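You operate a simulated robot arm through the tools that you are given. There is no shell and no other tool. Be economical: measure what you need, move in short steps, check, and stop when the job is done.

You run a simulated robot arm. Do the job below in one go: nothing can be reset, and whatever is moved stays where it is left.

## Task
Set the yellow fader to L6 and the purple fader to L4.
Fine: slide the orange latch free first and back to hold at the end.

Only the result counts: the job must be done as asked and must still hold three seconds after the hand-in. Knocking over, shifting, dropping, spilling or breaking anything else fails it.

## Robot
A 7-joint arm with a two-finger parallel gripper, fixed in place. Base frame: the origin is at the foot of the arm, x ahead of it, y to its left, z up. Units: m, rad, N and s.
Its first joint turns from -2.897 to 2.897 rad. Payload 4.4 kg.
The TCP is the grasp point between the finger pads, 0.023 m short of the fingertips. In the tool frame z runs along the fingers and y along their closing line. Largest opening 0.094 m; finger width 0.038, thickness 0.01; the body of the gripper, 0.054 by 0.096 m, starts 0.039 m behind the TCP.
Orientation is told as [roll, pitch, yaw] about the base's x, y, z axes, in that order, counted from this pose: with the fingers straight down and closing along the base's y, the tool's x points along the base's -x, its y along +y and its z along -z.

## Interface
- The arm moves only by the tool arm_command. Its argument "steps" is a list of rows, each an object (a shift or turn left out is 0, a gripper value left out holds the last) with "xyz": the shift along the tool's x, y, z in m, a list of three; "angular": the turn, a rotation vector about the tool's x, y, z in rad, a list of three; "fingers": the gripper command, from -1 (shut) to 1 (fully open), values between in proportion. In form: [{"xyz": [dx, dy, dz], "angular": [wx, wy, wz], "fingers": fingers}, ...]. A call has 1 to 10 rows; each row is the pose to reach, as a shift and turn from the pose commanded when the call began, along the tool's axes at that moment. Each row takes 0.2 s and may step no farther than 0.05 m and 0.15 rad from the row before; otherwise, or with a gripper value out of range, the whole call is refused. A pose out of reach is approached as far as the arm can. The call stops where the force on the tool passes 60 N (or 10 N more than at its start, if that is more) or the arm is blocked; 0.2 s more then pass. The fingers move at their own pace (about 0.072 m/s each) and stop on an object; they squeeze with about 25 N. The grip force told is the motor's: it shows also when the fingers shut on nothing. Time passes only in rows, and 0.2 s behind the last, so rows that repeat a pose let the fingers close. It gives the time, the measured TCP pose, the force on the tool (base axes), the opening and the grip force at its end, in the units of the frame above (readings bear some noise).
- Cameras (640 x 400 px; columns grow to the right, rows downward): "scene" is fixed at [0.0504, 0.6493, 1.4965]; the picture's right is [-0.66, -0.75, 0.00], its down [-0.50, 0.44, -0.74] and it looks along [0.56, -0.49, -0.67] (base axes); focal length 338 px, centre (320, 200). "wrist" rides on the gripper at [0.086, 0.016, -0.074] in the tool frame; the picture's right is [-0.18, 0.98, 0.00], its down [-0.58, -0.11, -0.81] and it looks along [-0.79, -0.15, 0.59] (tool axes); focal length 243 px, centre (320, 200). There is no depth. A picture from a camera that has moved, and an enlarged one, comes with that camera's place and axes in the base frame and with its lens.
- get_image(camera): a new picture of that camera. The clock stands still meanwhile.
- enlarge(camera, box): a new picture of the part [left, top, right, bottom] of that camera's present view, enlarged. The clock stands still meanwhile.
- close_job(): hands the job in; it is judged then, once.

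Work in short steps. Places have to be worked out from the pictures, the camera data and where the tool is seen: move nearer, look again, correct. Check each grasp and each placing, and mend what went wrong. You have 120 turns and 84 pictures in all, those below and enlarged ones among them. Open the gripper and draw the arm clear of the work before you hand the job in, unless the task says otherwise; then end with one line.

The tools are called after "Call:" by a JSON object that holds its "fn" and its "kwargs". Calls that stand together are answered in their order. arm_command: Moves the arm, as the interface text tells. Its arguments: {"type":"object","properties":{"steps":{"type":"array","items":{"type":"object","properties":{"xyz":{"type":"array","items":{"type":"number"}},"angular":{"type":"array","items":{"type":"number"}},"fingers":{"type":"number"}}}}},"required":["steps"]} The other tools are called the same way: get_image (camera) takes a picture; enlarge (camera, box) takes an enlarged picture of a part of a camera's view; close_job () hands the job in.

At the start:

```text
t: 0.0
tool_pos: [0.5227, 0.6591, 1.0706]
orientation: [-0.001, -0.001, 0.001]
contact_force: [0.5, -0.1, -0.5]
gripper_width: 0.0942
grasp_force: 0.1
```

scene: 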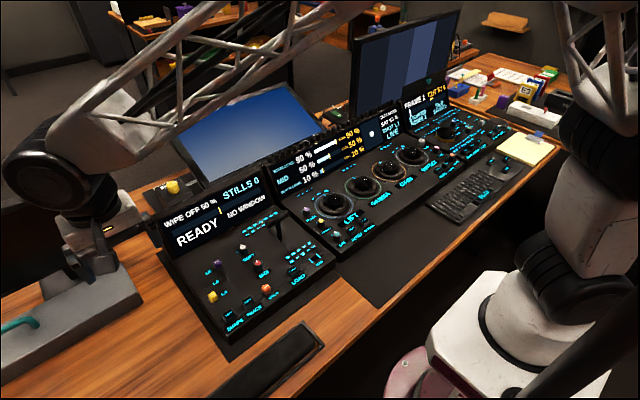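
wrist: 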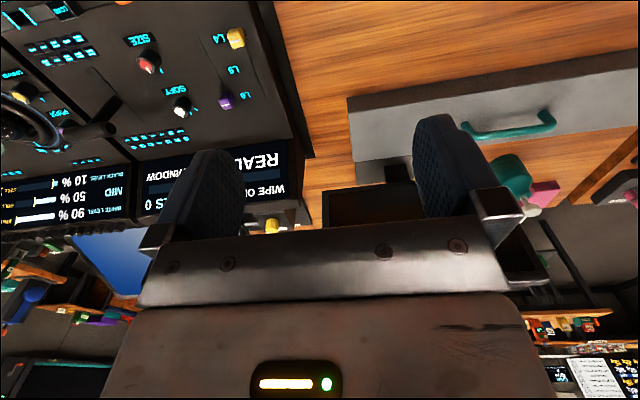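

The panel with faders is at left in the scene; I'll enlarge it to read the labels and find the latch.

Call:
{"fn": "enlarge", "kwargs": {"camera": "scene", "box": [180, 200, 340, 340]}}

Call:
{"fn": "enlarge", "kwargs": {"camera": "wrist", "box": [60, 0, 300, 150]}}

```text
2.86 times, centred on (260, 270) of scene
camera zoom: at [0.0504, 0.6493, 1.4965], right [-0.66, -0.75, 0.0], down [-0.5, 0.44, -0.74], along [0.56, -0.49, -0.67], focal length 966 px, centre (491, 0)
```

zoom: 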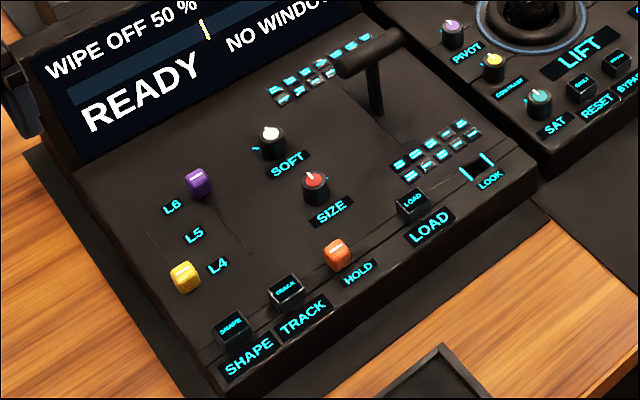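

```text
2.67 times, centred on (180, 75) of wrist
camera zoom: at [0.4355, 0.6765, 1.1457], right [0.18, 0.98, 0.0], down [0.58, -0.11, 0.81], along [0.79, -0.15, -0.59], focal length 647 px, centre (693, 533)
```

zoom: 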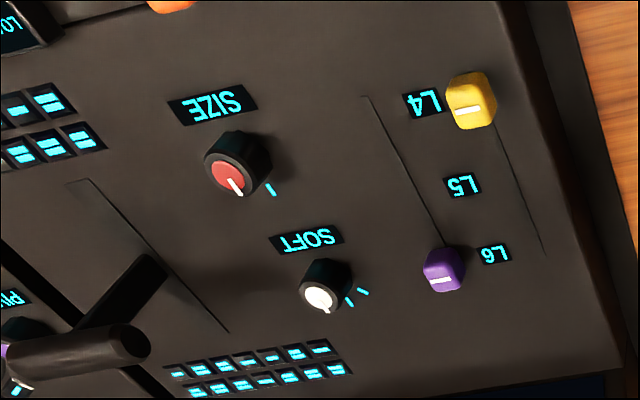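

The yellow cap is near (0.54,0.55,0.80), purple near (0.615,0.497,0.81), latch near (0.48,0.445). Both slots run along x. I move over the panel for a closer look at the latch and its track.

Call:
{"fn": "arm_command", "kwargs": {"steps": [{"xyz": [0.015, -0.04, 0], "fingers": 0}, {"xyz": [0.03, -0.08, 0]}, {"xyz": [0.045, -0.12, 0.0]}, {"xyz": [0.06, -0.16, 0.0]}, {"xyz": [0.075, -0.2, 0.0]}, {"xyz": [0.075, -0.22, 0.03]}]}}

Call:
{"fn": "get_image", "kwargs": {"camera": "wrist"}}

Call:
{"fn": "enlarge", "kwargs": {"camera": "scene", "box": [220, 250, 320, 320]}}

```text
t: 1.4
tool_pos: [0.4488, 0.4377, 1.0431]
orientation: [0.001, -0.002, -0.001]
contact_force: [-0.2, -0.4, 0.1]
gripper_width: 0.0467
grasp_force: 0.0
```

```text
79 pictures are left
camera wrist: at [0.3624, 0.4547, 1.1173], right [0.18, 0.98, 0.0], down [0.58, -0.11, 0.81], along [0.79, -0.15, -0.59], focal length 243 px, centre (320, 200)
```

wrist: 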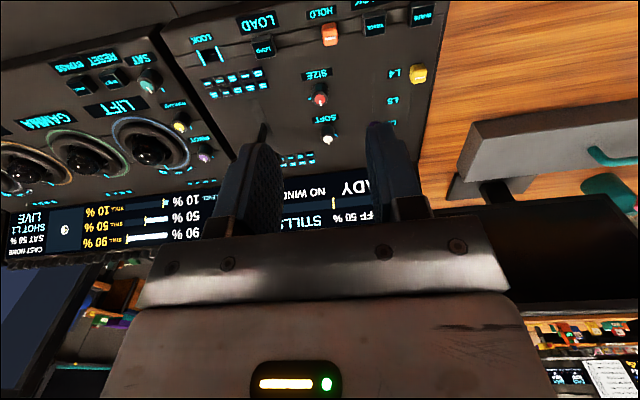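

```text
5.71 times, centred on (270, 285) of scene
camera zoom: at [0.0504, 0.6493, 1.4965], right [-0.66, -0.75, 0.0], down [-0.5, 0.44, -0.74], along [0.56, -0.49, -0.67], focal length 1932 px, centre (606, -286)
```

zoom: 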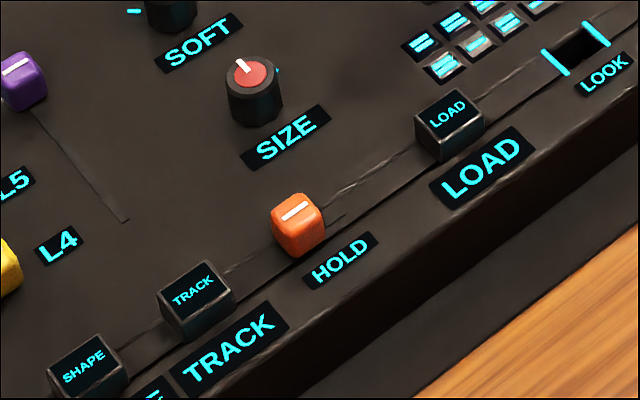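

The latch seems to have a short slot next to it. I'll enlarge from the wrist camera.

Call:
{"fn": "enlarge", "kwargs": {"camera": "wrist", "box": [280, 0, 380, 62]}}

Call:
{"fn": "enlarge", "kwargs": {"camera": "wrist", "box": [180, 20, 280, 82]}}

Call:
{"fn": "enlarge", "kwargs": {"camera": "wrist", "box": [300, 0, 460, 130]}}

```text
6.40 times, centred on (330, 31) of wrist
camera zoom: at [0.3624, 0.4547, 1.1173], right [0.18, 0.98, 0.0], down [0.58, -0.11, 0.81], along [0.79, -0.15, -0.59], focal length 1553 px, centre (256, 1282)
```

zoom: 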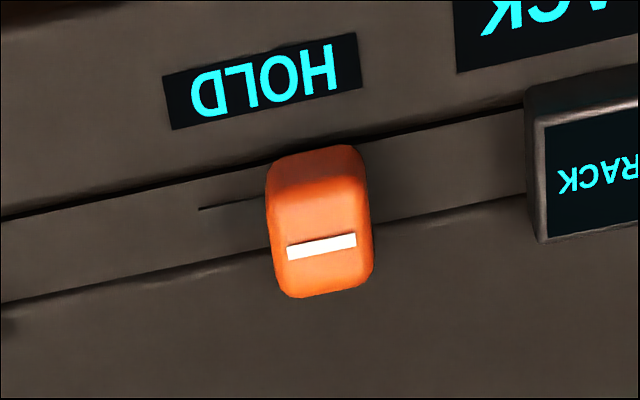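

```text
6.40 times, centred on (230, 51) of wrist
camera zoom: at [0.3624, 0.4547, 1.1173], right [0.18, 0.98, 0.0], down [0.58, -0.11, 0.81], along [0.79, -0.15, -0.59], focal length 1553 px, centre (896, 1154)
```

zoom: 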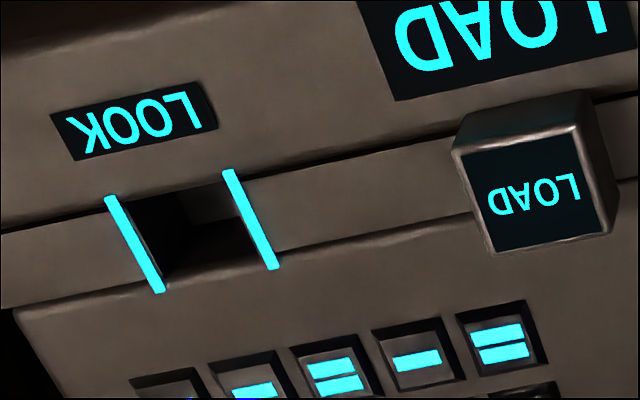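

```text
3.08 times, centred on (380, 65) of wrist
camera zoom: at [0.3624, 0.4547, 1.1173], right [0.18, 0.98, 0.0], down [0.58, -0.11, 0.81], along [0.79, -0.15, -0.59], focal length 746 px, centre (135, 615)
```

zoom: 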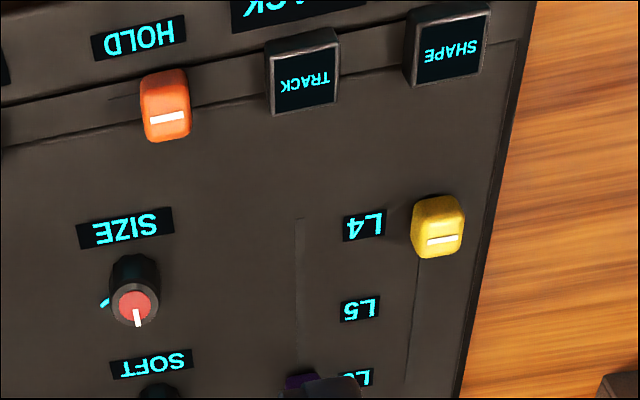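

The latch cap (~19 mm wide) is at about (0.480, 0.445, 0.80), with a short slot running toward -y; the TRACK button is about 30 mm away on the +y side. I'll descend above it with the opening at 47 mm.

Call:
{"fn": "arm_command", "kwargs": {"steps": [{"xyz": [-0.016, 0.004, 0.04]}, {"xyz": [-0.031, 0.007, 0.08]}, {"xyz": [-0.031, 0.007, 0.12]}, {"xyz": [-0.031, 0.007, 0.16]}, {"xyz": [-0.031, 0.007, 0.18]}, {"xyz": [-0.031, 0.007, 0.18]}]}}

Call:
{"fn": "get_image", "kwargs": {"camera": "wrist"}}

Call:
{"fn": "enlarge", "kwargs": {"camera": "scene", "box": [200, 220, 320, 320]}}

```text
t: 2.8
tool_pos: [0.4774, 0.4449, 0.859]
orientation: [0.0, 0.001, -0.001]
contact_force: [-0.9, -0.6, -0.7]
gripper_width: 0.047
grasp_force: 0.1
```

```text
74 pictures are left
camera wrist: at [0.3909, 0.4624, 0.9346], right [0.18, 0.98, 0.0], down [0.58, -0.11, 0.81], along [0.79, -0.15, -0.59], focal length 243 px, centre (320, 200)
```

wrist: 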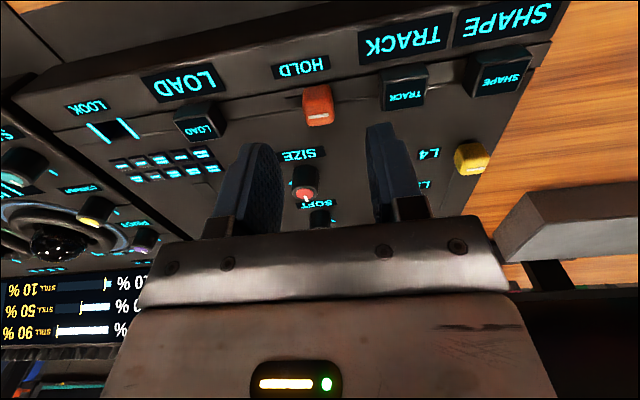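

```text
4.00 times, centred on (260, 270) of scene
camera zoom: at [0.0504, 0.6493, 1.4965], right [-0.66, -0.75, 0.0], down [-0.5, 0.44, -0.74], along [0.56, -0.49, -0.67], focal length 1353 px, centre (560, -80)
```

zoom: 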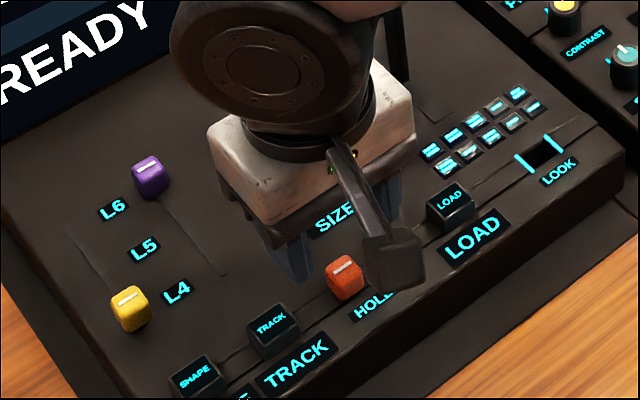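

The latch sits in line between the fingers in y. I'll enlarge to refine the x and z estimates.

Call:
{"fn": "enlarge", "kwargs": {"camera": "wrist", "box": [230, 60, 430, 185]}}

```text
3.20 times, centred on (330, 122) of wrist
camera zoom: at [0.3909, 0.4624, 0.9346], right [0.18, 0.98, 0.0], down [0.58, -0.11, 0.81], along [0.79, -0.15, -0.59], focal length 776 px, centre (288, 448)
```

zoom: 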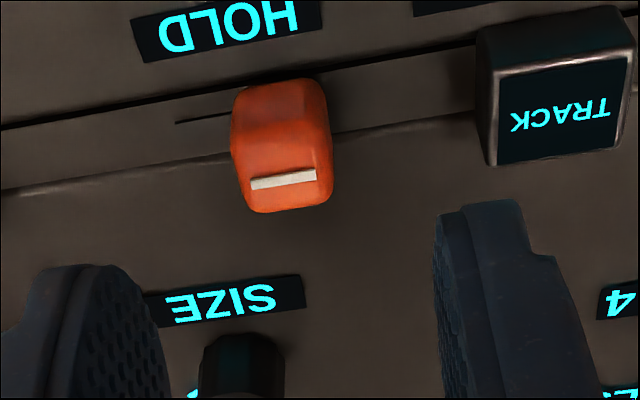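

Best estimate: latch cap top at z≈0.80–0.815, x≈0.474, and the surface at about 0.79–0.80. I go down to TCP z≈0.838 and check.

Call:
{"fn": "arm_command", "kwargs": {"steps": [{"xyz": [0.003, 0.0, 0.01]}, {"xyz": [0.003, 0.0, 0.02]}, {"xyz": [0.003, 0.0, 0.021]}]}}

Call:
{"fn": "get_image", "kwargs": {"camera": "wrist"}}

Call:
{"fn": "enlarge", "kwargs": {"camera": "scene", "box": [230, 240, 310, 300]}}

```text
t: 3.6
tool_pos: [0.4749, 0.4454, 0.8412]
orientation: [0.0, -0.001, 0.0]
contact_force: [0.8, 0.2, 0.6]
gripper_width: 0.0472
grasp_force: 0.1
```

```text
71 pictures are left
camera wrist: at [0.3888, 0.4625, 0.9156], right [0.18, 0.98, 0.0], down [0.58, -0.11, 0.81], along [0.79, -0.15, -0.59], focal length 243 px, centre (320, 200)
```

wrist: 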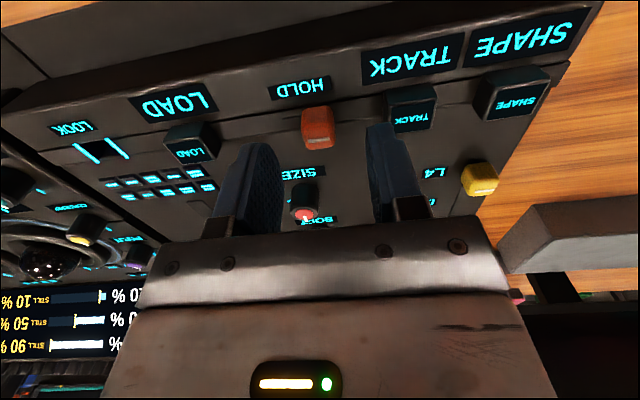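

```text
6.67 times, centred on (270, 270) of scene
camera zoom: at [0.0504, 0.6493, 1.4965], right [-0.66, -0.75, 0.0], down [-0.5, 0.44, -0.74], along [0.56, -0.49, -0.67], focal length 2254 px, centre (653, -267)
```

zoom: 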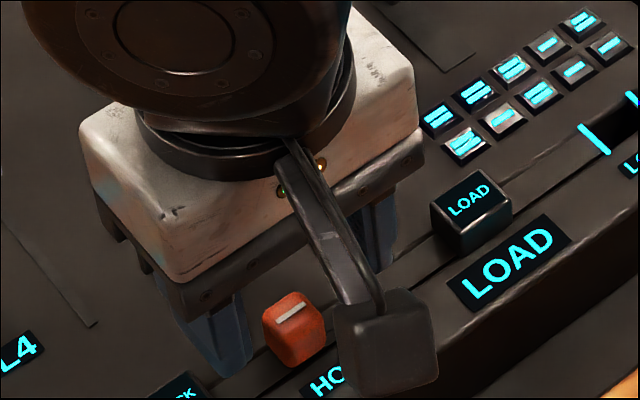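

The mark now triangulates to (0.4747, 0.445, 0.811), directly under the TCP. I go down in small steps to tip ≈0.803 and watch the force.

Call:
{"fn": "arm_command", "kwargs": {"steps": [{"xyz": [0.0, 0.0, 0.006]}, {"xyz": [0.0, 0.0, 0.011]}, {"xyz": [0.0, 0.0, 0.014]}, {"xyz": [0.0, 0.0, 0.014]}]}}

Call:
{"fn": "enlarge", "kwargs": {"camera": "wrist", "box": [230, 60, 430, 185]}}

```text
t: 4.6
tool_pos: [0.4756, 0.4468, 0.8263]
orientation: [0.001, 0.0, -0.001]
contact_force: [-0.1, 0.6, 0.2]
gripper_width: 0.047
grasp_force: 0.0
```

```text
3.20 times, centred on (330, 122) of wrist
camera zoom: at [0.3889, 0.4636, 0.901], right [0.18, 0.98, 0.0], down [0.58, -0.11, 0.81], along [0.79, -0.15, -0.59], focal length 776 px, centre (288, 448)
```

zoom: 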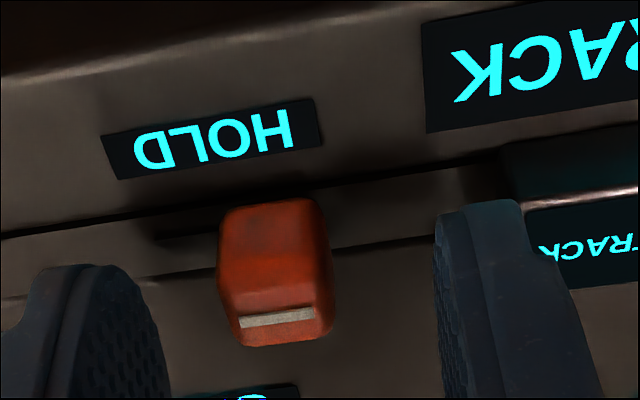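

No contact yet; the cap is between the fingers. I go 4 mm deeper, then close.

Call:
{"fn": "arm_command", "kwargs": {"steps": [{"xyz": [0.0, 0.0, 0.002]}, {"xyz": [0.0, 0.0, 0.004]}]}}

```text
t: 5.2
tool_pos: [0.4761, 0.4472, 0.8226]
orientation: [0.001, 0.001, 0.0]
contact_force: [-0.1, -0.3, 0.0]
gripper_width: 0.0471
grasp_force: 0.1
```

Still no contact. I close on the latch.

Call:
{"fn": "arm_command", "kwargs": {"steps": [{"fingers": -0.5}, {"fingers": -1}, {"fingers": -1}, {"fingers": -1}]}}

Call:
{"fn": "enlarge", "kwargs": {"camera": "wrist", "box": [230, 60, 430, 185]}}

```text
t: 6.2
tool_pos: [0.4747, 0.4461, 0.8223]
orientation: [0.001, 0.0, 0.0]
contact_force: [3.0, -17.0, 3.5]
gripper_width: 0.017
grasp_force: 45.2
```

```text
3.20 times, centred on (330, 122) of wrist
camera zoom: at [0.3887, 0.4633, 0.8969], right [0.18, 0.98, 0.0], down [0.58, -0.11, 0.81], along [0.79, -0.15, -0.59], focal length 776 px, centre (288, 448)
```

zoom: 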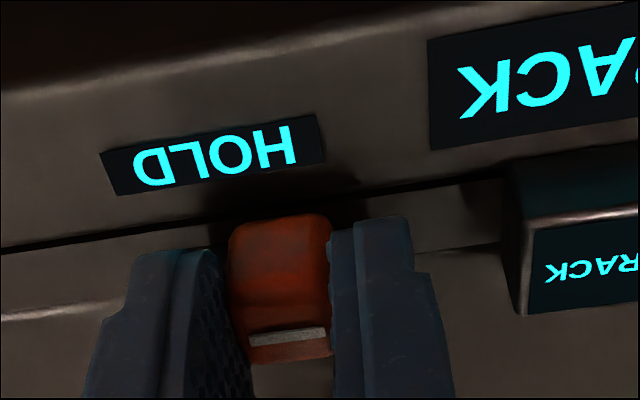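

The grip holds the latch (17 mm wide). I slide it toward -y in small increments.

Call:
{"fn": "arm_command", "kwargs": {"steps": [{"xyz": [0, -0.004, 0]}, {"xyz": [0, -0.008, 0]}, {"xyz": [0, -0.012, 0]}]}}

Call:
{"fn": "enlarge", "kwargs": {"camera": "wrist", "box": [230, 60, 430, 185]}}

```text
t: 7.0
tool_pos: [0.4764, 0.4334, 0.8209]
orientation: [-0.001, 0.0, 0.001]
contact_force: [-21.0, -0.8, 14.6]
gripper_width: 0.017
grasp_force: 44.9
```

```text
3.20 times, centred on (330, 122) of wrist
camera zoom: at [0.3887, 0.4514, 0.8968], right [0.18, 0.98, 0.0], down [0.58, -0.11, 0.81], along [0.79, -0.15, -0.59], focal length 776 px, centre (288, 448)
```

zoom: 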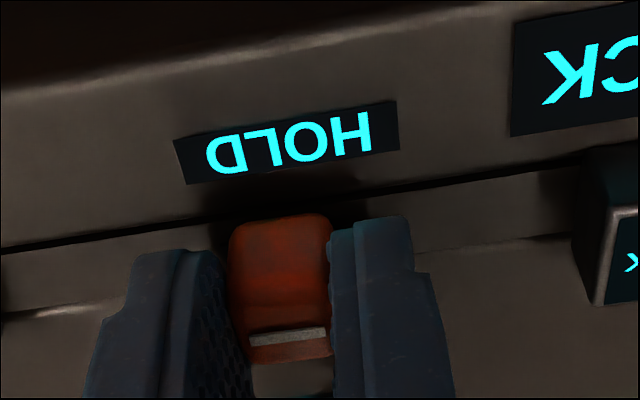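

The latch moved 12 mm and the tool is being pushed toward -x, so the track is slightly yawed. I relieve that and go on toward the end of the slot.

Call:
{"fn": "arm_command", "kwargs": {"steps": [{"xyz": [0.0015, -0.002, -0.0005]}, {"xyz": [0.002, -0.004, -0.0005]}, {"xyz": [0.002, -0.006, -0.0005]}]}}

Call:
{"fn": "enlarge", "kwargs": {"camera": "wrist", "box": [230, 60, 430, 185]}}

```text
t: 7.8
tool_pos: [0.4739, 0.4293, 0.823]
orientation: [0.001, -0.002, -0.001]
contact_force: [32.5, 20.2, -21.7]
gripper_width: 0.0171
grasp_force: 44.8
```

```text
3.20 times, centred on (330, 122) of wrist
camera zoom: at [0.3877, 0.4461, 0.8974], right [0.18, 0.98, 0.0], down [0.58, -0.11, 0.81], along [0.79, -0.15, -0.59], focal length 776 px, centre (288, 448)
```

zoom: 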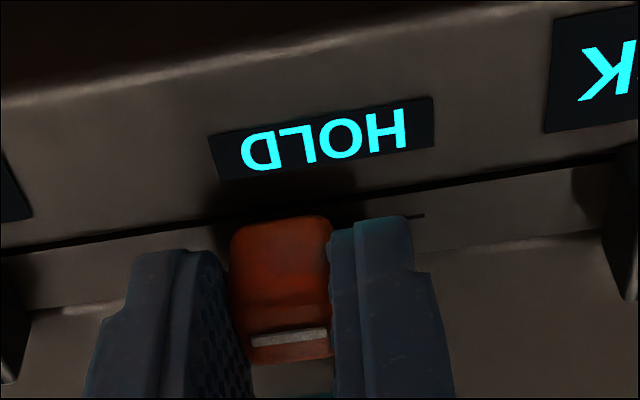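

I over-compensated in x. I undo most of that and see whether the y force shows the end stop.

Call:
{"fn": "arm_command", "kwargs": {"steps": [{"xyz": [-0.0013, 0, 0.0006]}, {"xyz": [-0.0013, -0.001, 0.0006]}]}}

```text
t: 8.4
tool_pos: [0.4743, 0.4297, 0.8222]
orientation: [0.001, -0.001, 0.002]
contact_force: [12.3, 25.5, 5.0]
gripper_width: 0.0169
grasp_force: 45.4
```

The y force rises without motion: that is the end stop, about 16 mm of travel. I release, lift and look.

Call:
{"fn": "arm_command", "kwargs": {"steps": [{"xyz": [0, 0.001, 0], "fingers": 0}, {"xyz": [0, 0.001, 0], "fingers": 0}, {"xyz": [0, 0.001, -0.03]}, {"xyz": [0, 0.001, -0.07]}, {"xyz": [0, 0.001, -0.11]}, {"xyz": [0, 0.04, -0.14]}, {"xyz": [0, 0.08, -0.14]}]}}

Call:
{"fn": "get_image", "kwargs": {"camera": "wrist"}}

Call:
{"fn": "enlarge", "kwargs": {"camera": "wrist", "box": [150, 20, 390, 170]}}

```text
t: 10.0
tool_pos: [0.4749, 0.5101, 0.9646]
orientation: [0.001, -0.001, 0.003]
contact_force: [-0.5, 0.5, -0.1]
gripper_width: 0.0471
grasp_force: 0.1
```

```text
65 pictures are left
camera wrist: at [0.3881, 0.5269, 1.0385], right [0.18, 0.98, 0.0], down [0.58, -0.11, 0.81], along [0.79, -0.15, -0.59], focal length 243 px, centre (320, 200)
```

wrist: 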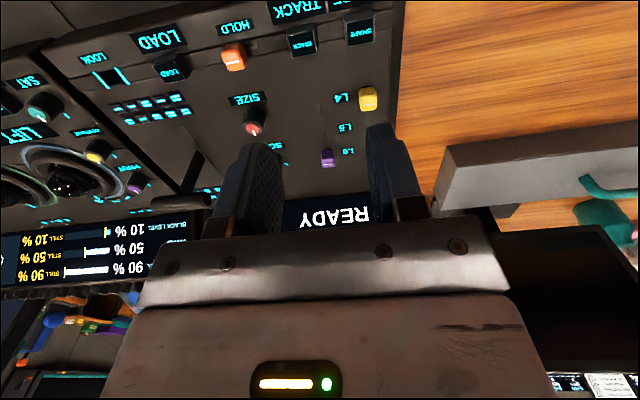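

```text
2.67 times, centred on (270, 95) of wrist
camera zoom: at [0.3881, 0.5269, 1.0385], right [0.18, 0.98, 0.0], down [0.58, -0.11, 0.81], along [0.79, -0.15, -0.59], focal length 647 px, centre (453, 480)
```

zoom: 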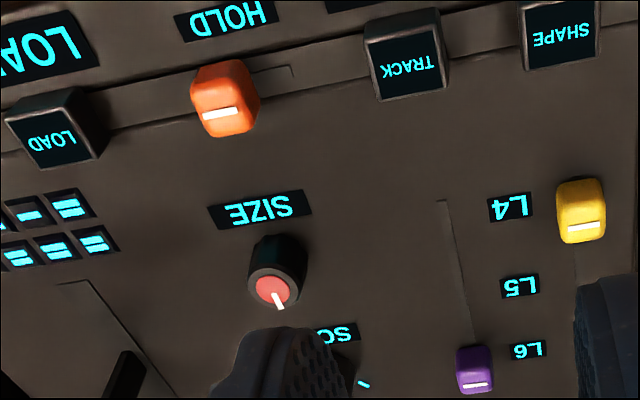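

The latch stays at its free end. Yellow cap is at (0.541, 0.550, 0.809), purple at (0.6165, 0.496, 0.812), so the L4–L6 distance is about 75 mm. I move above yellow and descend partway.

Call:
{"fn": "arm_command", "kwargs": {"steps": [{"xyz": [-0.033, 0.02, 0]}, {"xyz": [-0.066, 0.04, 0.02]}, {"xyz": [-0.066, 0.04, 0.06]}, {"xyz": [-0.066, 0.04, 0.1]}, {"xyz": [-0.066, 0.04, 0.125]}, {"xyz": [-0.066, 0.04, 0.125]}]}}

Call:
{"fn": "get_image", "kwargs": {"camera": "wrist"}}

```text
t: 11.4
tool_pos: [0.5407, 0.5485, 0.8398]
orientation: [0.0, 0.0, 0.001]
contact_force: [0.5, -0.6, 0.1]
gripper_width: 0.0469
grasp_force: 0.0
```

```text
63 pictures are left
camera wrist: at [0.4543, 0.5651, 0.912], right [0.18, 0.98, 0.0], down [0.58, -0.11, 0.81], along [0.79, -0.15, -0.59], focal length 243 px, centre (320, 200)
```

wrist: 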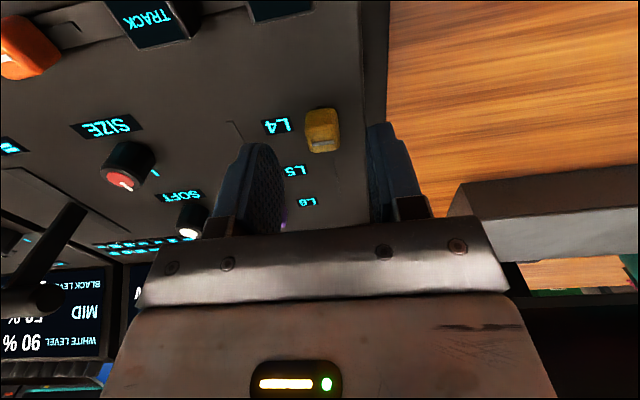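

The yellow mark is at (0.5396, 0.550), centred under the tool. I descend to 0.822 and close.

Call:
{"fn": "arm_command", "kwargs": {"steps": [{"xyz": [0.0, 0.0012, 0.006]}, {"xyz": [0.0, 0.0012, 0.012]}, {"xyz": [0.0, 0.0012, 0.017]}, {"xyz": [0.0, 0.0012, 0.017]}]}}

Call:
{"fn": "enlarge", "kwargs": {"camera": "wrist", "box": [230, 60, 430, 185]}}

```text
t: 12.4
tool_pos: [0.5409, 0.549, 0.8204]
orientation: [-0.002, 0.0, 0.001]
contact_force: [0.9, -0.3, -0.7]
gripper_width: 0.0469
grasp_force: 0.0
```

```text
3.20 times, centred on (330, 122) of wrist
camera zoom: at [0.4538, 0.5657, 0.895], right [0.18, 0.98, 0.0], down [0.58, -0.11, 0.81], along [0.79, -0.15, -0.59], focal length 776 px, centre (288, 448)
```

zoom: 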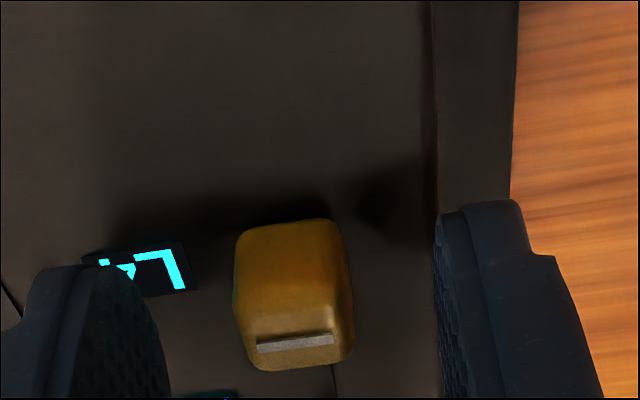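

No contact so far and the cap is between the pads, so I close.

Call:
{"fn": "arm_command", "kwargs": {"steps": [{"fingers": -0.5}, {"fingers": -1}, {"fingers": -1}, {"fingers": -1}]}}

```text
t: 13.4
tool_pos: [0.5407, 0.5502, 0.821]
orientation: [-0.002, -0.001, 0.002]
contact_force: [0.0, 43.1, -14.8]
gripper_width: 0.017
grasp_force: 44.4
```

The grip is good, but a side load of 43 N in y shows I'm off-centre. I relieve it by moving +y.

Call:
{"fn": "arm_command", "kwargs": {"steps": [{"xyz": [0, 0.0015, 0.0003]}, {"xyz": [0, 0.0015, 0.0003]}]}}

```text
t: 14.0
tool_pos: [0.5399, 0.5512, 0.8193]
orientation: [0.0, -0.001, 0.0]
contact_force: [-0.7, 3.8, 14.8]
gripper_width: 0.0169
grasp_force: 45.3
```

The load is now small. I slide toward +x by 20 mm and check the forces.

Call:
{"fn": "arm_command", "kwargs": {"steps": [{"xyz": [-0.005, 0, -0.0003]}, {"xyz": [-0.01, 0, -0.0003]}, {"xyz": [-0.015, 0, -0.0003]}, {"xyz": [-0.02, 0, -0.0003]}]}}

```text
t: 15.0
tool_pos: [0.5617, 0.5501, 0.8207]
orientation: [0.0, -0.001, 0.001]
contact_force: [-0.1, -2.7, 17.1]
gripper_width: 0.0167
grasp_force: 45.7
```

It slides freely with only a small z load. I continue.

Call:
{"fn": "arm_command", "kwargs": {"steps": [{"xyz": [-0.006, 0, -0.0006]}, {"xyz": [-0.012, 0, -0.0008]}, {"xyz": [-0.018, 0, -0.001]}, {"xyz": [-0.024, 0, -0.0012]}, {"xyz": [-0.03, 0, -0.0014]}]}}

```text
t: 16.2
tool_pos: [0.5905, 0.5502, 0.8207]
orientation: [-0.001, 0.001, 0.001]
contact_force: [-0.8, 4.0, -9.7]
gripper_width: 0.0167
grasp_force: 45.3
```

I continue to near x ≈ 0.613, then look.

Call:
{"fn": "arm_command", "kwargs": {"steps": [{"xyz": [-0.006, 0, 0]}, {"xyz": [-0.012, 0, 0]}, {"xyz": [-0.018, 0, 0]}, {"xyz": [-0.022, 0, 0]}]}}

Call:
{"fn": "enlarge", "kwargs": {"camera": "wrist", "box": [200, 60, 400, 185]}}

Call:
{"fn": "enlarge", "kwargs": {"camera": "scene", "box": [190, 220, 290, 290]}}

```text
t: 17.2
tool_pos: [0.6121, 0.5505, 0.8201]
orientation: [0.0, -0.001, 0.002]
contact_force: [-0.2, -1.4, -15.2]
gripper_width: 0.0168
grasp_force: 45.4
```

```text
3.20 times, centred on (300, 122) of wrist
camera zoom: at [0.5263, 0.567, 0.8951], right [0.18, 0.98, 0.0], down [0.58, -0.11, 0.81], along [0.79, -0.15, -0.59], focal length 776 px, centre (384, 448)
```

zoom: 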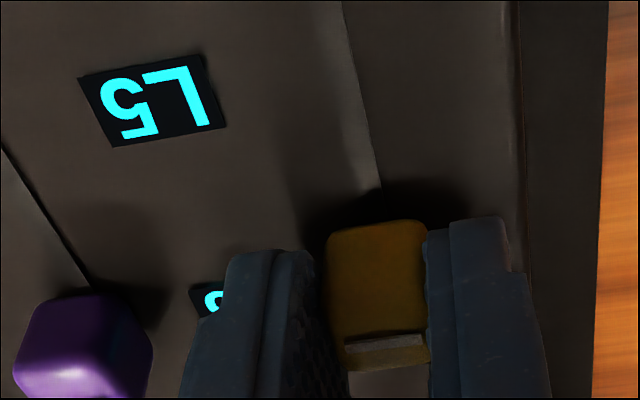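

```text
5.71 times, centred on (240, 255) of scene
camera zoom: at [0.0504, 0.6493, 1.4965], right [-0.66, -0.75, 0.0], down [-0.5, 0.44, -0.74], along [0.56, -0.49, -0.67], focal length 1932 px, centre (777, -114)
```

zoom: 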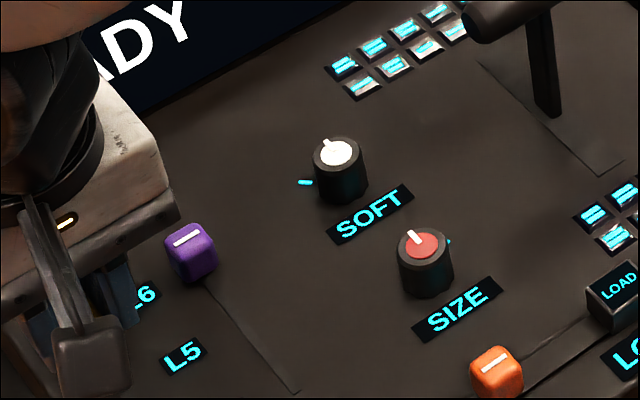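

Comparing with the purple cap (at L6) and the L6 label, yellow needs about 5 mm more in +x. I move that, release and lift to view.

Call:
{"fn": "arm_command", "kwargs": {"steps": [{"xyz": [-0.003, 0, -0.0004]}, {"xyz": [-0.005, 0, -0.0004]}, {"xyz": [-0.005, 0, -0.0004]}]}}

Call:
{"fn": "arm_command", "kwargs": {"steps": [{"fingers": 0}, {"fingers": 0}, {"xyz": [0, 0, -0.03]}, {"xyz": [0.02, 0, -0.07]}, {"xyz": [0.06, -0.02, -0.11]}, {"xyz": [0.1, -0.02, -0.14]}, {"xyz": [0.1, -0.02, -0.14]}]}}

Call:
{"fn": "get_image", "kwargs": {"camera": "wrist"}}

Call:
{"fn": "enlarge", "kwargs": {"camera": "scene", "box": [190, 220, 290, 310]}}

```text
t: 18.0
tool_pos: [0.6173, 0.5509, 0.8204]
orientation: [-0.001, 0.001, -0.002]
contact_force: [-0.2, -15.8, -26.2]
gripper_width: 0.0169
grasp_force: 45.6
```

```text
refused: row 5 steps farther than a row can; nothing moved
```

```text
59 pictures are left
camera wrist: at [0.5307, 0.5672, 0.8953], right [0.18, 0.98, 0.0], down [0.58, -0.11, 0.81], along [0.79, -0.15, -0.59], focal length 243 px, centre (320, 200)
```

wrist: 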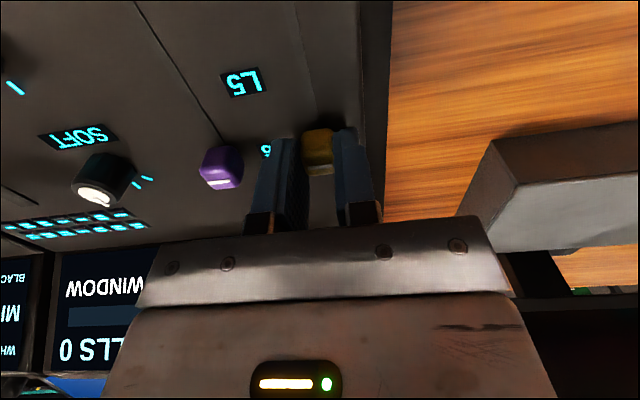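

```text
4.44 times, centred on (240, 265) of scene
camera zoom: at [0.0504, 0.6493, 1.4965], right [-0.66, -0.75, 0.0], down [-0.5, 0.44, -0.74], along [0.56, -0.49, -0.67], focal length 1503 px, centre (676, -89)
```

zoom: 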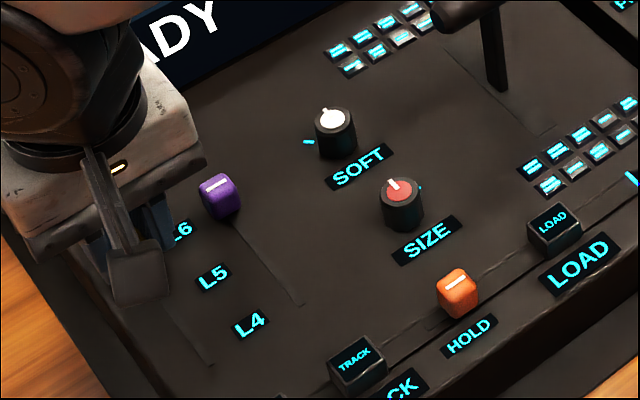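

One step was too large, so nothing moved. I redo the release and lift with smaller steps.

Call:
{"fn": "arm_command", "kwargs": {"steps": [{"fingers": 0}, {"fingers": 0}, {"xyz": [0, 0, -0.03]}, {"xyz": [0.01, 0, -0.07]}, {"xyz": [0.04, -0.01, -0.1]}, {"xyz": [0.08, -0.02, -0.12]}, {"xyz": [0.12, -0.025, -0.14]}, {"xyz": [0.12, -0.025, -0.14]}]}}

Call:
{"fn": "get_image", "kwargs": {"camera": "wrist"}}

Call:
{"fn": "enlarge", "kwargs": {"camera": "scene", "box": [190, 220, 290, 290]}}

```text
t: 19.8
tool_pos: [0.4982, 0.525, 0.9589]
orientation: [-0.003, 0.004, -0.002]
contact_force: [0.0, 0.4, 0.9]
gripper_width: 0.0469
grasp_force: 0.0
```

```text
57 pictures are left
camera wrist: at [0.4108, 0.5422, 1.0343], right [0.18, 0.98, 0.0], down [0.58, -0.11, 0.8], along [0.79, -0.15, -0.59], focal length 243 px, centre (320, 200)
```

wrist: 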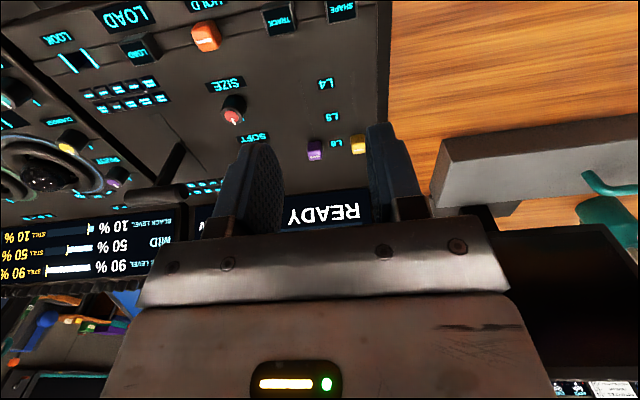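

```text
5.71 times, centred on (240, 255) of scene
camera zoom: at [0.0504, 0.6493, 1.4965], right [-0.66, -0.75, 0.0], down [-0.5, 0.44, -0.74], along [0.56, -0.49, -0.67], focal length 1932 px, centre (777, -114)
```

zoom: 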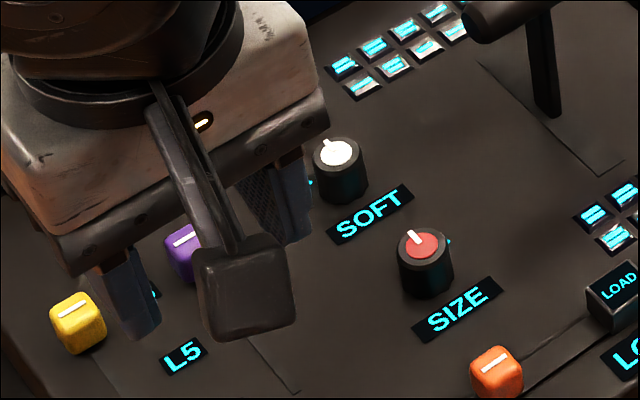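

Call:
{"fn": "enlarge", "kwargs": {"camera": "wrist", "box": [280, 60, 400, 170]}}

```text
3.64 times, centred on (340, 115) of wrist
camera zoom: at [0.4108, 0.5422, 1.0343], right [0.18, 0.98, 0.0], down [0.58, -0.11, 0.8], along [0.79, -0.15, -0.59], focal length 882 px, centre (247, 509)
```

zoom: 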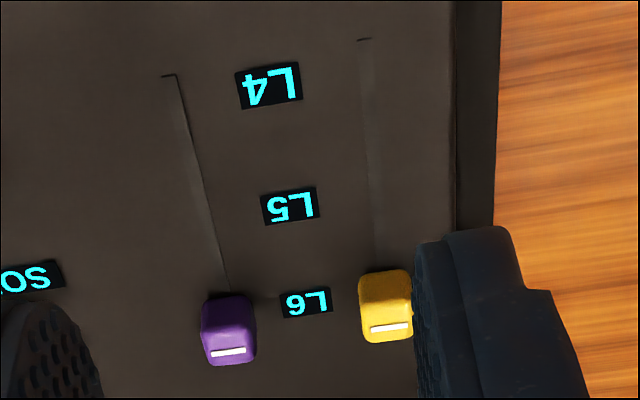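

Yellow sits at L6 within about 1–2 mm, aligned with the purple cap. Purple is at about (0.618, 0.4975), so I move above it.

Call:
{"fn": "arm_command", "kwargs": {"steps": [{"xyz": [-0.04, -0.01, 0]}, {"xyz": [-0.08, -0.02, 0]}, {"xyz": [-0.12, -0.028, 0.02]}, {"xyz": [-0.12, -0.028, 0.06]}, {"xyz": [-0.12, -0.028, 0.1]}, {"xyz": [-0.12, -0.028, 0.119]}, {"xyz": [-0.12, -0.028, 0.119]}]}}

Call:
{"fn": "get_image", "kwargs": {"camera": "wrist"}}

Call:
{"fn": "enlarge", "kwargs": {"camera": "wrist", "box": [230, 60, 430, 185]}}

```text
t: 21.4
tool_pos: [0.6166, 0.4948, 0.8433]
orientation: [-0.001, 0.002, 0.001]
contact_force: [-0.3, 0.5, 0.0]
gripper_width: 0.0469
grasp_force: 0.0
```

```text
54 pictures are left
camera wrist: at [0.5297, 0.5121, 0.9173], right [0.18, 0.98, 0.0], down [0.58, -0.11, 0.81], along [0.79, -0.15, -0.59], focal length 243 px, centre (320, 200)
```

wrist: 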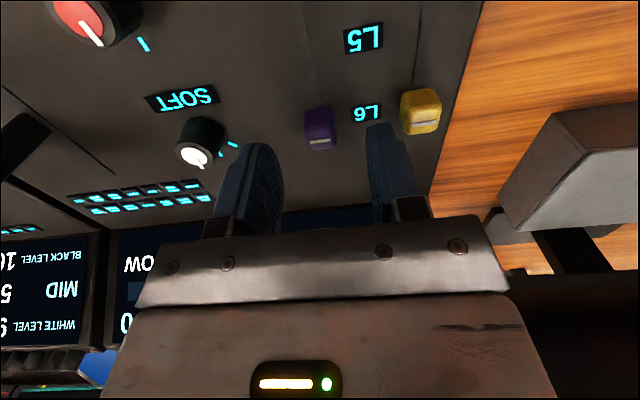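

```text
3.20 times, centred on (330, 122) of wrist
camera zoom: at [0.5297, 0.5121, 0.9173], right [0.18, 0.98, 0.0], down [0.58, -0.11, 0.81], along [0.79, -0.15, -0.59], focal length 776 px, centre (288, 448)
```

zoom: 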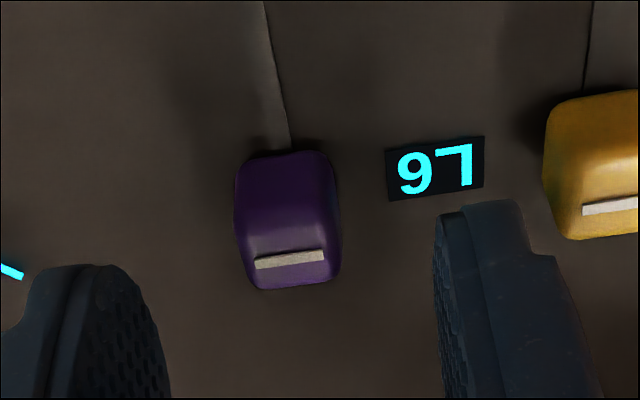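

The purple mark is at (0.618, ~0.497). I shift slightly, descend to 0.821, then close.

Call:
{"fn": "arm_command", "kwargs": {"steps": [{"xyz": [-0.0015, 0.002, 0.006]}, {"xyz": [-0.0015, 0.002, 0.012]}, {"xyz": [-0.0015, 0.002, 0.018]}, {"xyz": [-0.0015, 0.002, 0.0215]}, {"xyz": [-0.0015, 0.002, 0.0215]}]}}

Call:
{"fn": "arm_command", "kwargs": {"steps": [{"fingers": -0.5}, {"fingers": -1}, {"fingers": -1}, {"fingers": -1}]}}

```text
t: 22.6
tool_pos: [0.6185, 0.5, 0.8207]
orientation: [-0.001, 0.0, -0.001]
contact_force: [-0.4, 0.3, -0.8]
gripper_width: 0.0469
grasp_force: 0.1
```

```text
t: 23.6
tool_pos: [0.6172, 0.4982, 0.8212]
orientation: [0.001, -0.001, -0.001]
contact_force: [0.0, -49.5, 12.9]
gripper_width: 0.0232
grasp_force: 25.1
```

Purple is off-centre: force -49 N in y and not fully gripped. I shift -y and keep closing.

Call:
{"fn": "arm_command", "kwargs": {"steps": [{"xyz": [0, -0.002, 0], "fingers": -1}, {"xyz": [0, -0.002, 0]}, {"xyz": [0, -0.002, 0]}]}}

```text
t: 24.4
tool_pos: [0.6178, 0.4971, 0.8215]
orientation: [0.001, -0.001, -0.002]
contact_force: [0.4, -50.5, 6.3]
gripper_width: 0.0205
grasp_force: 25.1
```

Call:
{"fn": "arm_command", "kwargs": {"steps": [{"xyz": [0, -0.002, 0], "fingers": -1}, {"xyz": [0, -0.0025, 0]}, {"xyz": [0, -0.0025, 0]}]}}

Call:
{"fn": "enlarge", "kwargs": {"camera": "wrist", "box": [230, 60, 430, 185]}}

```text
t: 25.2
tool_pos: [0.6193, 0.4957, 0.8206]
orientation: [0.0, 0.0, 0.0]
contact_force: [0.1, -31.5, 0.0]
gripper_width: 0.017
grasp_force: 45.6
```

```text
3.20 times, centred on (330, 122) of wrist
camera zoom: at [0.5324, 0.512, 0.8964], right [0.18, 0.98, 0.0], down [0.58, -0.11, 0.81], along [0.79, -0.15, -0.59], focal length 776 px, centre (288, 448)
```

zoom: 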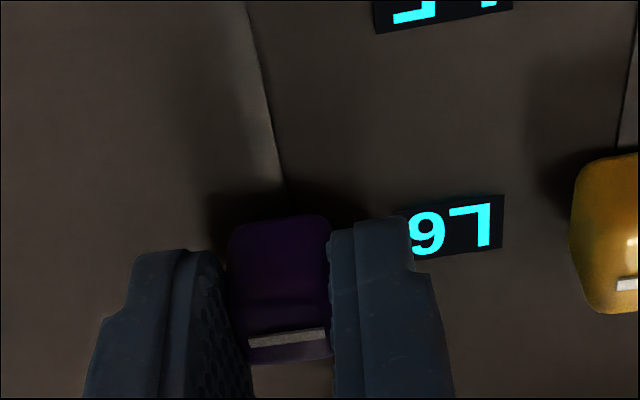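

Gripped at 17 mm. I relieve y a bit and slide toward -x in parts; the target is x ≈ 0.541.

Call:
{"fn": "arm_command", "kwargs": {"steps": [{"xyz": [0, -0.0012, 0]}, {"xyz": [0.005, -0.0012, 0]}, {"xyz": [0.01, -0.0012, 0]}, {"xyz": [0.015, -0.0012, 0]}, {"xyz": [0.02, -0.0012, 0]}]}}

```text
t: 26.4
tool_pos: [0.5999, 0.4952, 0.821]
orientation: [0.0, -0.001, 0.002]
contact_force: [0.7, 30.7, -13.1]
gripper_width: 0.017
grasp_force: 44.8
```

Call:
{"fn": "arm_command", "kwargs": {"steps": [{"xyz": [0.0, 0.001, 0]}, {"xyz": [0.006, 0.001, 0.0003]}, {"xyz": [0.012, 0.001, 0.0005]}, {"xyz": [0.018, 0.001, 0.0006]}, {"xyz": [0.024, 0.001, 0.0007]}, {"xyz": [0.03, 0.001, 0.0007]}]}}

```text
t: 27.8
tool_pos: [0.57, 0.4957, 0.8219]
orientation: [0.001, -0.003, 0.0]
contact_force: [0.1, 21.0, 26.2]
gripper_width: 0.0169
grasp_force: 45.6
```

Sliding is fine, with moderate loads. I continue to x≈0.543.

Call:
{"fn": "arm_command", "kwargs": {"steps": [{"xyz": [0.0, 0.0007, -0.0006]}, {"xyz": [0.006, 0.0007, -0.0006]}, {"xyz": [0.012, 0.0007, -0.0006]}, {"xyz": [0.018, 0.0007, -0.0006]}, {"xyz": [0.024, 0.0007, -0.0006]}, {"xyz": [0.027, 0.0007, -0.0006]}, {"xyz": [0.027, 0.0007, -0.0006]}]}}

Call:
{"fn": "enlarge", "kwargs": {"camera": "wrist", "box": [230, 60, 430, 185]}}

```text
t: 29.4
tool_pos: [0.5427, 0.4951, 0.8204]
orientation: [-0.001, -0.001, 0.0]
contact_force: [-0.5, 0.3, 35.1]
gripper_width: 0.0169
grasp_force: 45.2
```

```text
3.20 times, centred on (330, 122) of wrist
camera zoom: at [0.4557, 0.512, 0.8962], right [0.18, 0.98, 0.0], down [0.58, -0.11, 0.81], along [0.79, -0.15, -0.59], focal length 776 px, centre (288, 448)
```

zoom: 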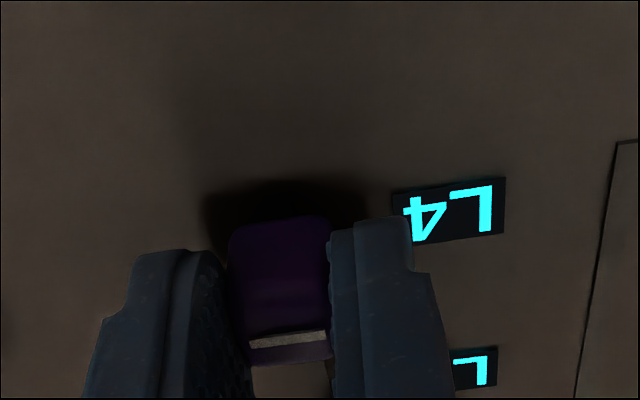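

Relative to the purple-at-L6 picture, the L4 label sits ~16 px higher, so I move another 3.2 mm toward -x.

Call:
{"fn": "arm_command", "kwargs": {"steps": [{"xyz": [0.0015, 0, -0.0006]}, {"xyz": [0.0032, 0, -0.0008]}, {"xyz": [0.0032, 0, -0.0008]}]}}

Call:
{"fn": "enlarge", "kwargs": {"camera": "wrist", "box": [230, 60, 430, 185]}}

```text
t: 30.2
tool_pos: [0.5384, 0.4953, 0.8212]
orientation: [-0.001, -0.002, -0.001]
contact_force: [14.5, -2.5, 9.1]
gripper_width: 0.0168
grasp_force: 45.1
```

```text
3.20 times, centred on (330, 122) of wrist
camera zoom: at [0.4525, 0.512, 0.8961], right [0.18, 0.98, 0.0], down [0.58, -0.11, 0.81], along [0.79, -0.15, -0.59], focal length 776 px, centre (288, 448)
```

zoom: 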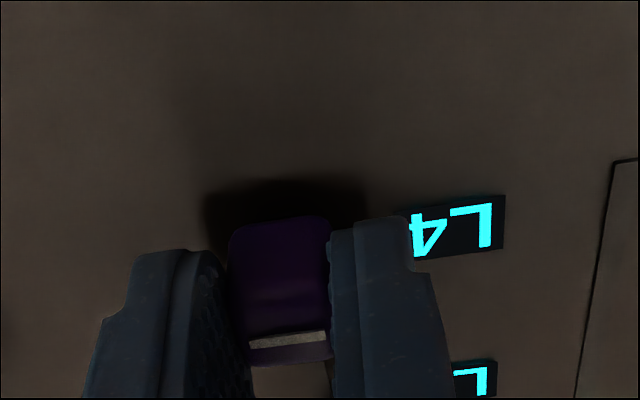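

The label matches the reference and an x force of 14 N shows the end stop: purple is at L4. I release, lift and go above yellow for a final 2 mm nudge to its stop.

Call:
{"fn": "arm_command", "kwargs": {"steps": [{"xyz": [-0.0006, 0, 0], "fingers": 0}, {"xyz": [-0.0006, 0, 0], "fingers": 0}, {"xyz": [-0.0006, 0, -0.03]}, {"xyz": [-0.0006, 0.0, -0.06]}, {"xyz": [-0.03, 0.02, -0.08]}, {"xyz": [-0.06, 0.04, -0.08]}, {"xyz": [-0.079, 0.055, -0.06]}, {"xyz": [-0.079, 0.055, -0.025]}, {"xyz": [-0.079, 0.055, -0.025]}]}}

Call:
{"fn": "get_image", "kwargs": {"camera": "wrist"}}

Call:
{"fn": "enlarge", "kwargs": {"camera": "wrist", "box": [230, 60, 430, 185]}}

```text
t: 32.2
tool_pos: [0.6178, 0.5498, 0.8478]
orientation: [-0.001, 0.0, -0.001]
contact_force: [-0.2, 0.6, 0.9]
gripper_width: 0.0471
grasp_force: 0.0
```

```text
49 pictures are left
camera wrist: at [0.5319, 0.5666, 0.9219], right [0.18, 0.98, 0.0], down [0.58, -0.11, 0.81], along [0.79, -0.15, -0.59], focal length 243 px, centre (320, 200)
```

wrist: 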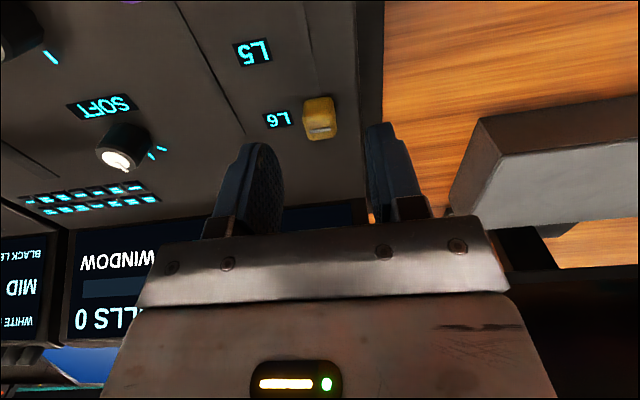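

```text
3.20 times, centred on (330, 122) of wrist
camera zoom: at [0.5319, 0.5666, 0.9219], right [0.18, 0.98, 0.0], down [0.58, -0.11, 0.81], along [0.79, -0.15, -0.59], focal length 776 px, centre (288, 448)
```

zoom: 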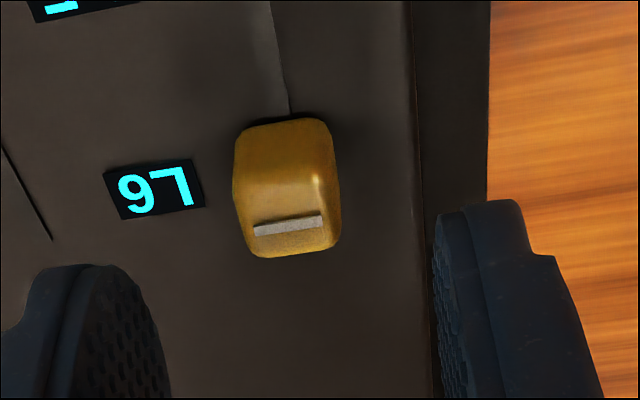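

Yellow is ~2–3 mm short of the label centre (0.6165 vs 0.619). I descend and regrip it.

Call:
{"fn": "arm_command", "kwargs": {"steps": [{"xyz": [0, 0.001, 0.01]}, {"xyz": [0, 0.001, 0.02]}, {"xyz": [0, 0.001, 0.0265]}, {"xyz": [0, 0.001, 0.0265]}, {"xyz": [0, 0.001, 0.0265], "fingers": -0.5}, {"xyz": [0, 0.001, 0.0265], "fingers": -1}, {"xyz": [0, 0.001, 0.0265], "fingers": -1}, {"xyz": [0, 0.001, 0.0265], "fingers": -1}]}}

```text
t: 34.0
tool_pos: [0.6184, 0.5508, 0.8202]
orientation: [-0.001, 0.002, 0.0]
contact_force: [-0.4, -55.4, 15.2]
gripper_width: 0.017
grasp_force: 44.7
```

Call:
{"fn": "arm_command", "kwargs": {"steps": [{"xyz": [0, -0.0015, 0]}, {"xyz": [0, -0.002, 0]}, {"xyz": [-0.0015, -0.002, 0]}, {"xyz": [-0.0025, -0.002, 0]}, {"xyz": [-0.0025, -0.002, 0]}]}}

Call:
{"fn": "enlarge", "kwargs": {"camera": "wrist", "box": [200, 60, 400, 185]}}

```text
t: 35.2
tool_pos: [0.6213, 0.5515, 0.8191]
orientation: [0.0, -0.001, 0.002]
contact_force: [0.2, -7.3, -10.3]
gripper_width: 0.0171
grasp_force: 45.3
```

```text
3.20 times, centred on (300, 122) of wrist
camera zoom: at [0.5338, 0.567, 0.8947], right [0.18, 0.98, 0.0], down [0.58, -0.11, 0.81], along [0.79, -0.15, -0.59], focal length 776 px, centre (384, 448)
```

zoom: 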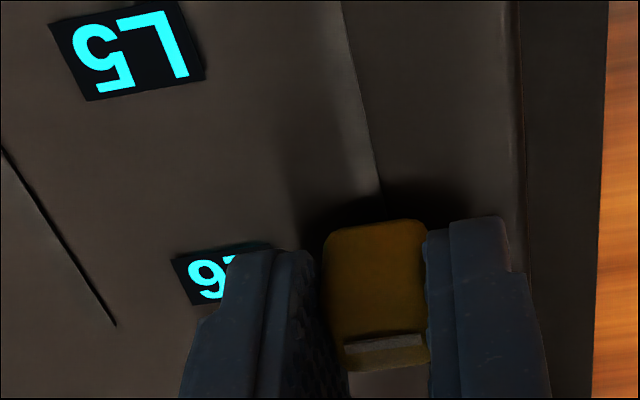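

The label-to-mark relation now matches the L4 reference, so yellow is centred on L6. I release, lift and look over the panel before returning to the latch.

Call:
{"fn": "arm_command", "kwargs": {"steps": [{"fingers": 0}, {"fingers": 0}, {"xyz": [0, 0, -0.03]}, {"xyz": [0.01, 0, -0.07]}, {"xyz": [0.04, -0.02, -0.1]}, {"xyz": [0.08, -0.04, -0.12]}, {"xyz": [0.12, -0.06, -0.13]}, {"xyz": [0.15, -0.09, -0.13]}, {"xyz": [0.15, -0.12, -0.13]}]}}

Call:
{"fn": "get_image", "kwargs": {"camera": "wrist"}}

Call:
{"fn": "enlarge", "kwargs": {"camera": "scene", "box": [180, 220, 300, 310]}}

```text
t: 37.2
tool_pos: [0.4669, 0.4298, 0.9494]
orientation: [0.0, 0.001, 0.001]
contact_force: [0.5, -0.3, 0.0]
gripper_width: 0.0469
grasp_force: 0.1
```

```text
46 pictures are left
camera wrist: at [0.3813, 0.447, 1.0245], right [0.18, 0.98, 0.0], down [0.58, -0.11, 0.81], along [0.79, -0.15, -0.59], focal length 243 px, centre (320, 200)
```

wrist: 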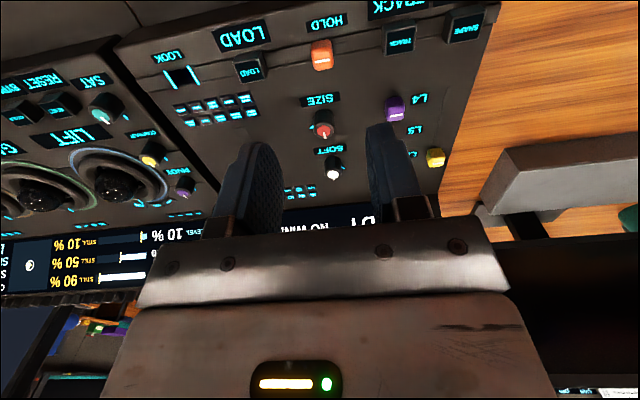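

```text
4.44 times, centred on (240, 265) of scene
camera zoom: at [0.0504, 0.6493, 1.4965], right [-0.66, -0.75, 0.0], down [-0.5, 0.44, -0.74], along [0.56, -0.49, -0.67], focal length 1503 px, centre (676, -89)
```

zoom: 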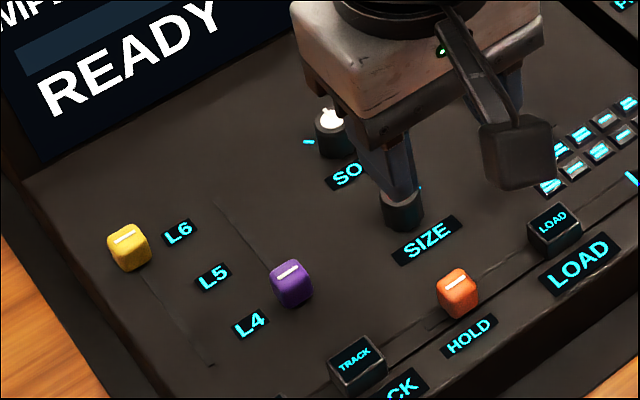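

Both faders look right. I go back down onto the latch at (0.4745, 0.4297) with the opening kept, then close.

Call:
{"fn": "arm_command", "kwargs": {"steps": [{"xyz": [-0.0076, 0, 0.04]}, {"xyz": [-0.0076, 0, 0.08]}, {"xyz": [-0.0076, 0, 0.105]}, {"xyz": [-0.0076, 0, 0.119]}, {"xyz": [-0.0076, 0, 0.127]}, {"xyz": [-0.0076, 0, 0.127]}, {"xyz": [-0.0076, 0, 0.127], "fingers": -0.5}, {"xyz": [-0.0076, 0, 0.127], "fingers": -1}, {"xyz": [-0.0076, 0, 0.127], "fingers": -1}, {"xyz": [-0.0076, 0, 0.127], "fingers": -1}]}}

Call:
{"fn": "enlarge", "kwargs": {"camera": "wrist", "box": [230, 60, 430, 185]}}

```text
t: 39.4
tool_pos: [0.4764, 0.4302, 0.8216]
orientation: [0.001, 0.0, 0.0]
contact_force: [-0.6, 16.6, -5.4]
gripper_width: 0.0168
grasp_force: 45.1
```

```text
3.20 times, centred on (330, 122) of wrist
camera zoom: at [0.3907, 0.4465, 0.8975], right [0.18, 0.98, 0.0], down [0.58, -0.11, 0.81], along [0.79, -0.15, -0.59], focal length 776 px, centre (288, 448)
```

zoom: 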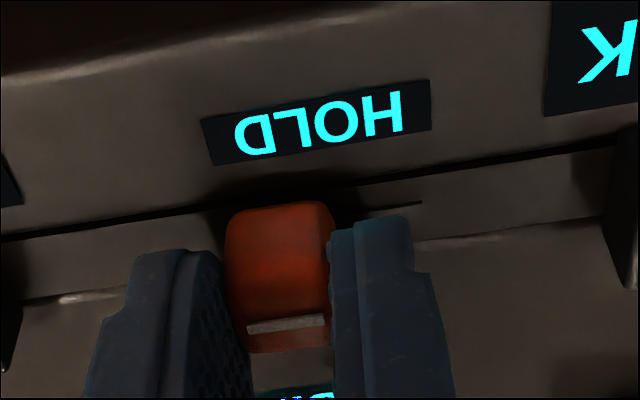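

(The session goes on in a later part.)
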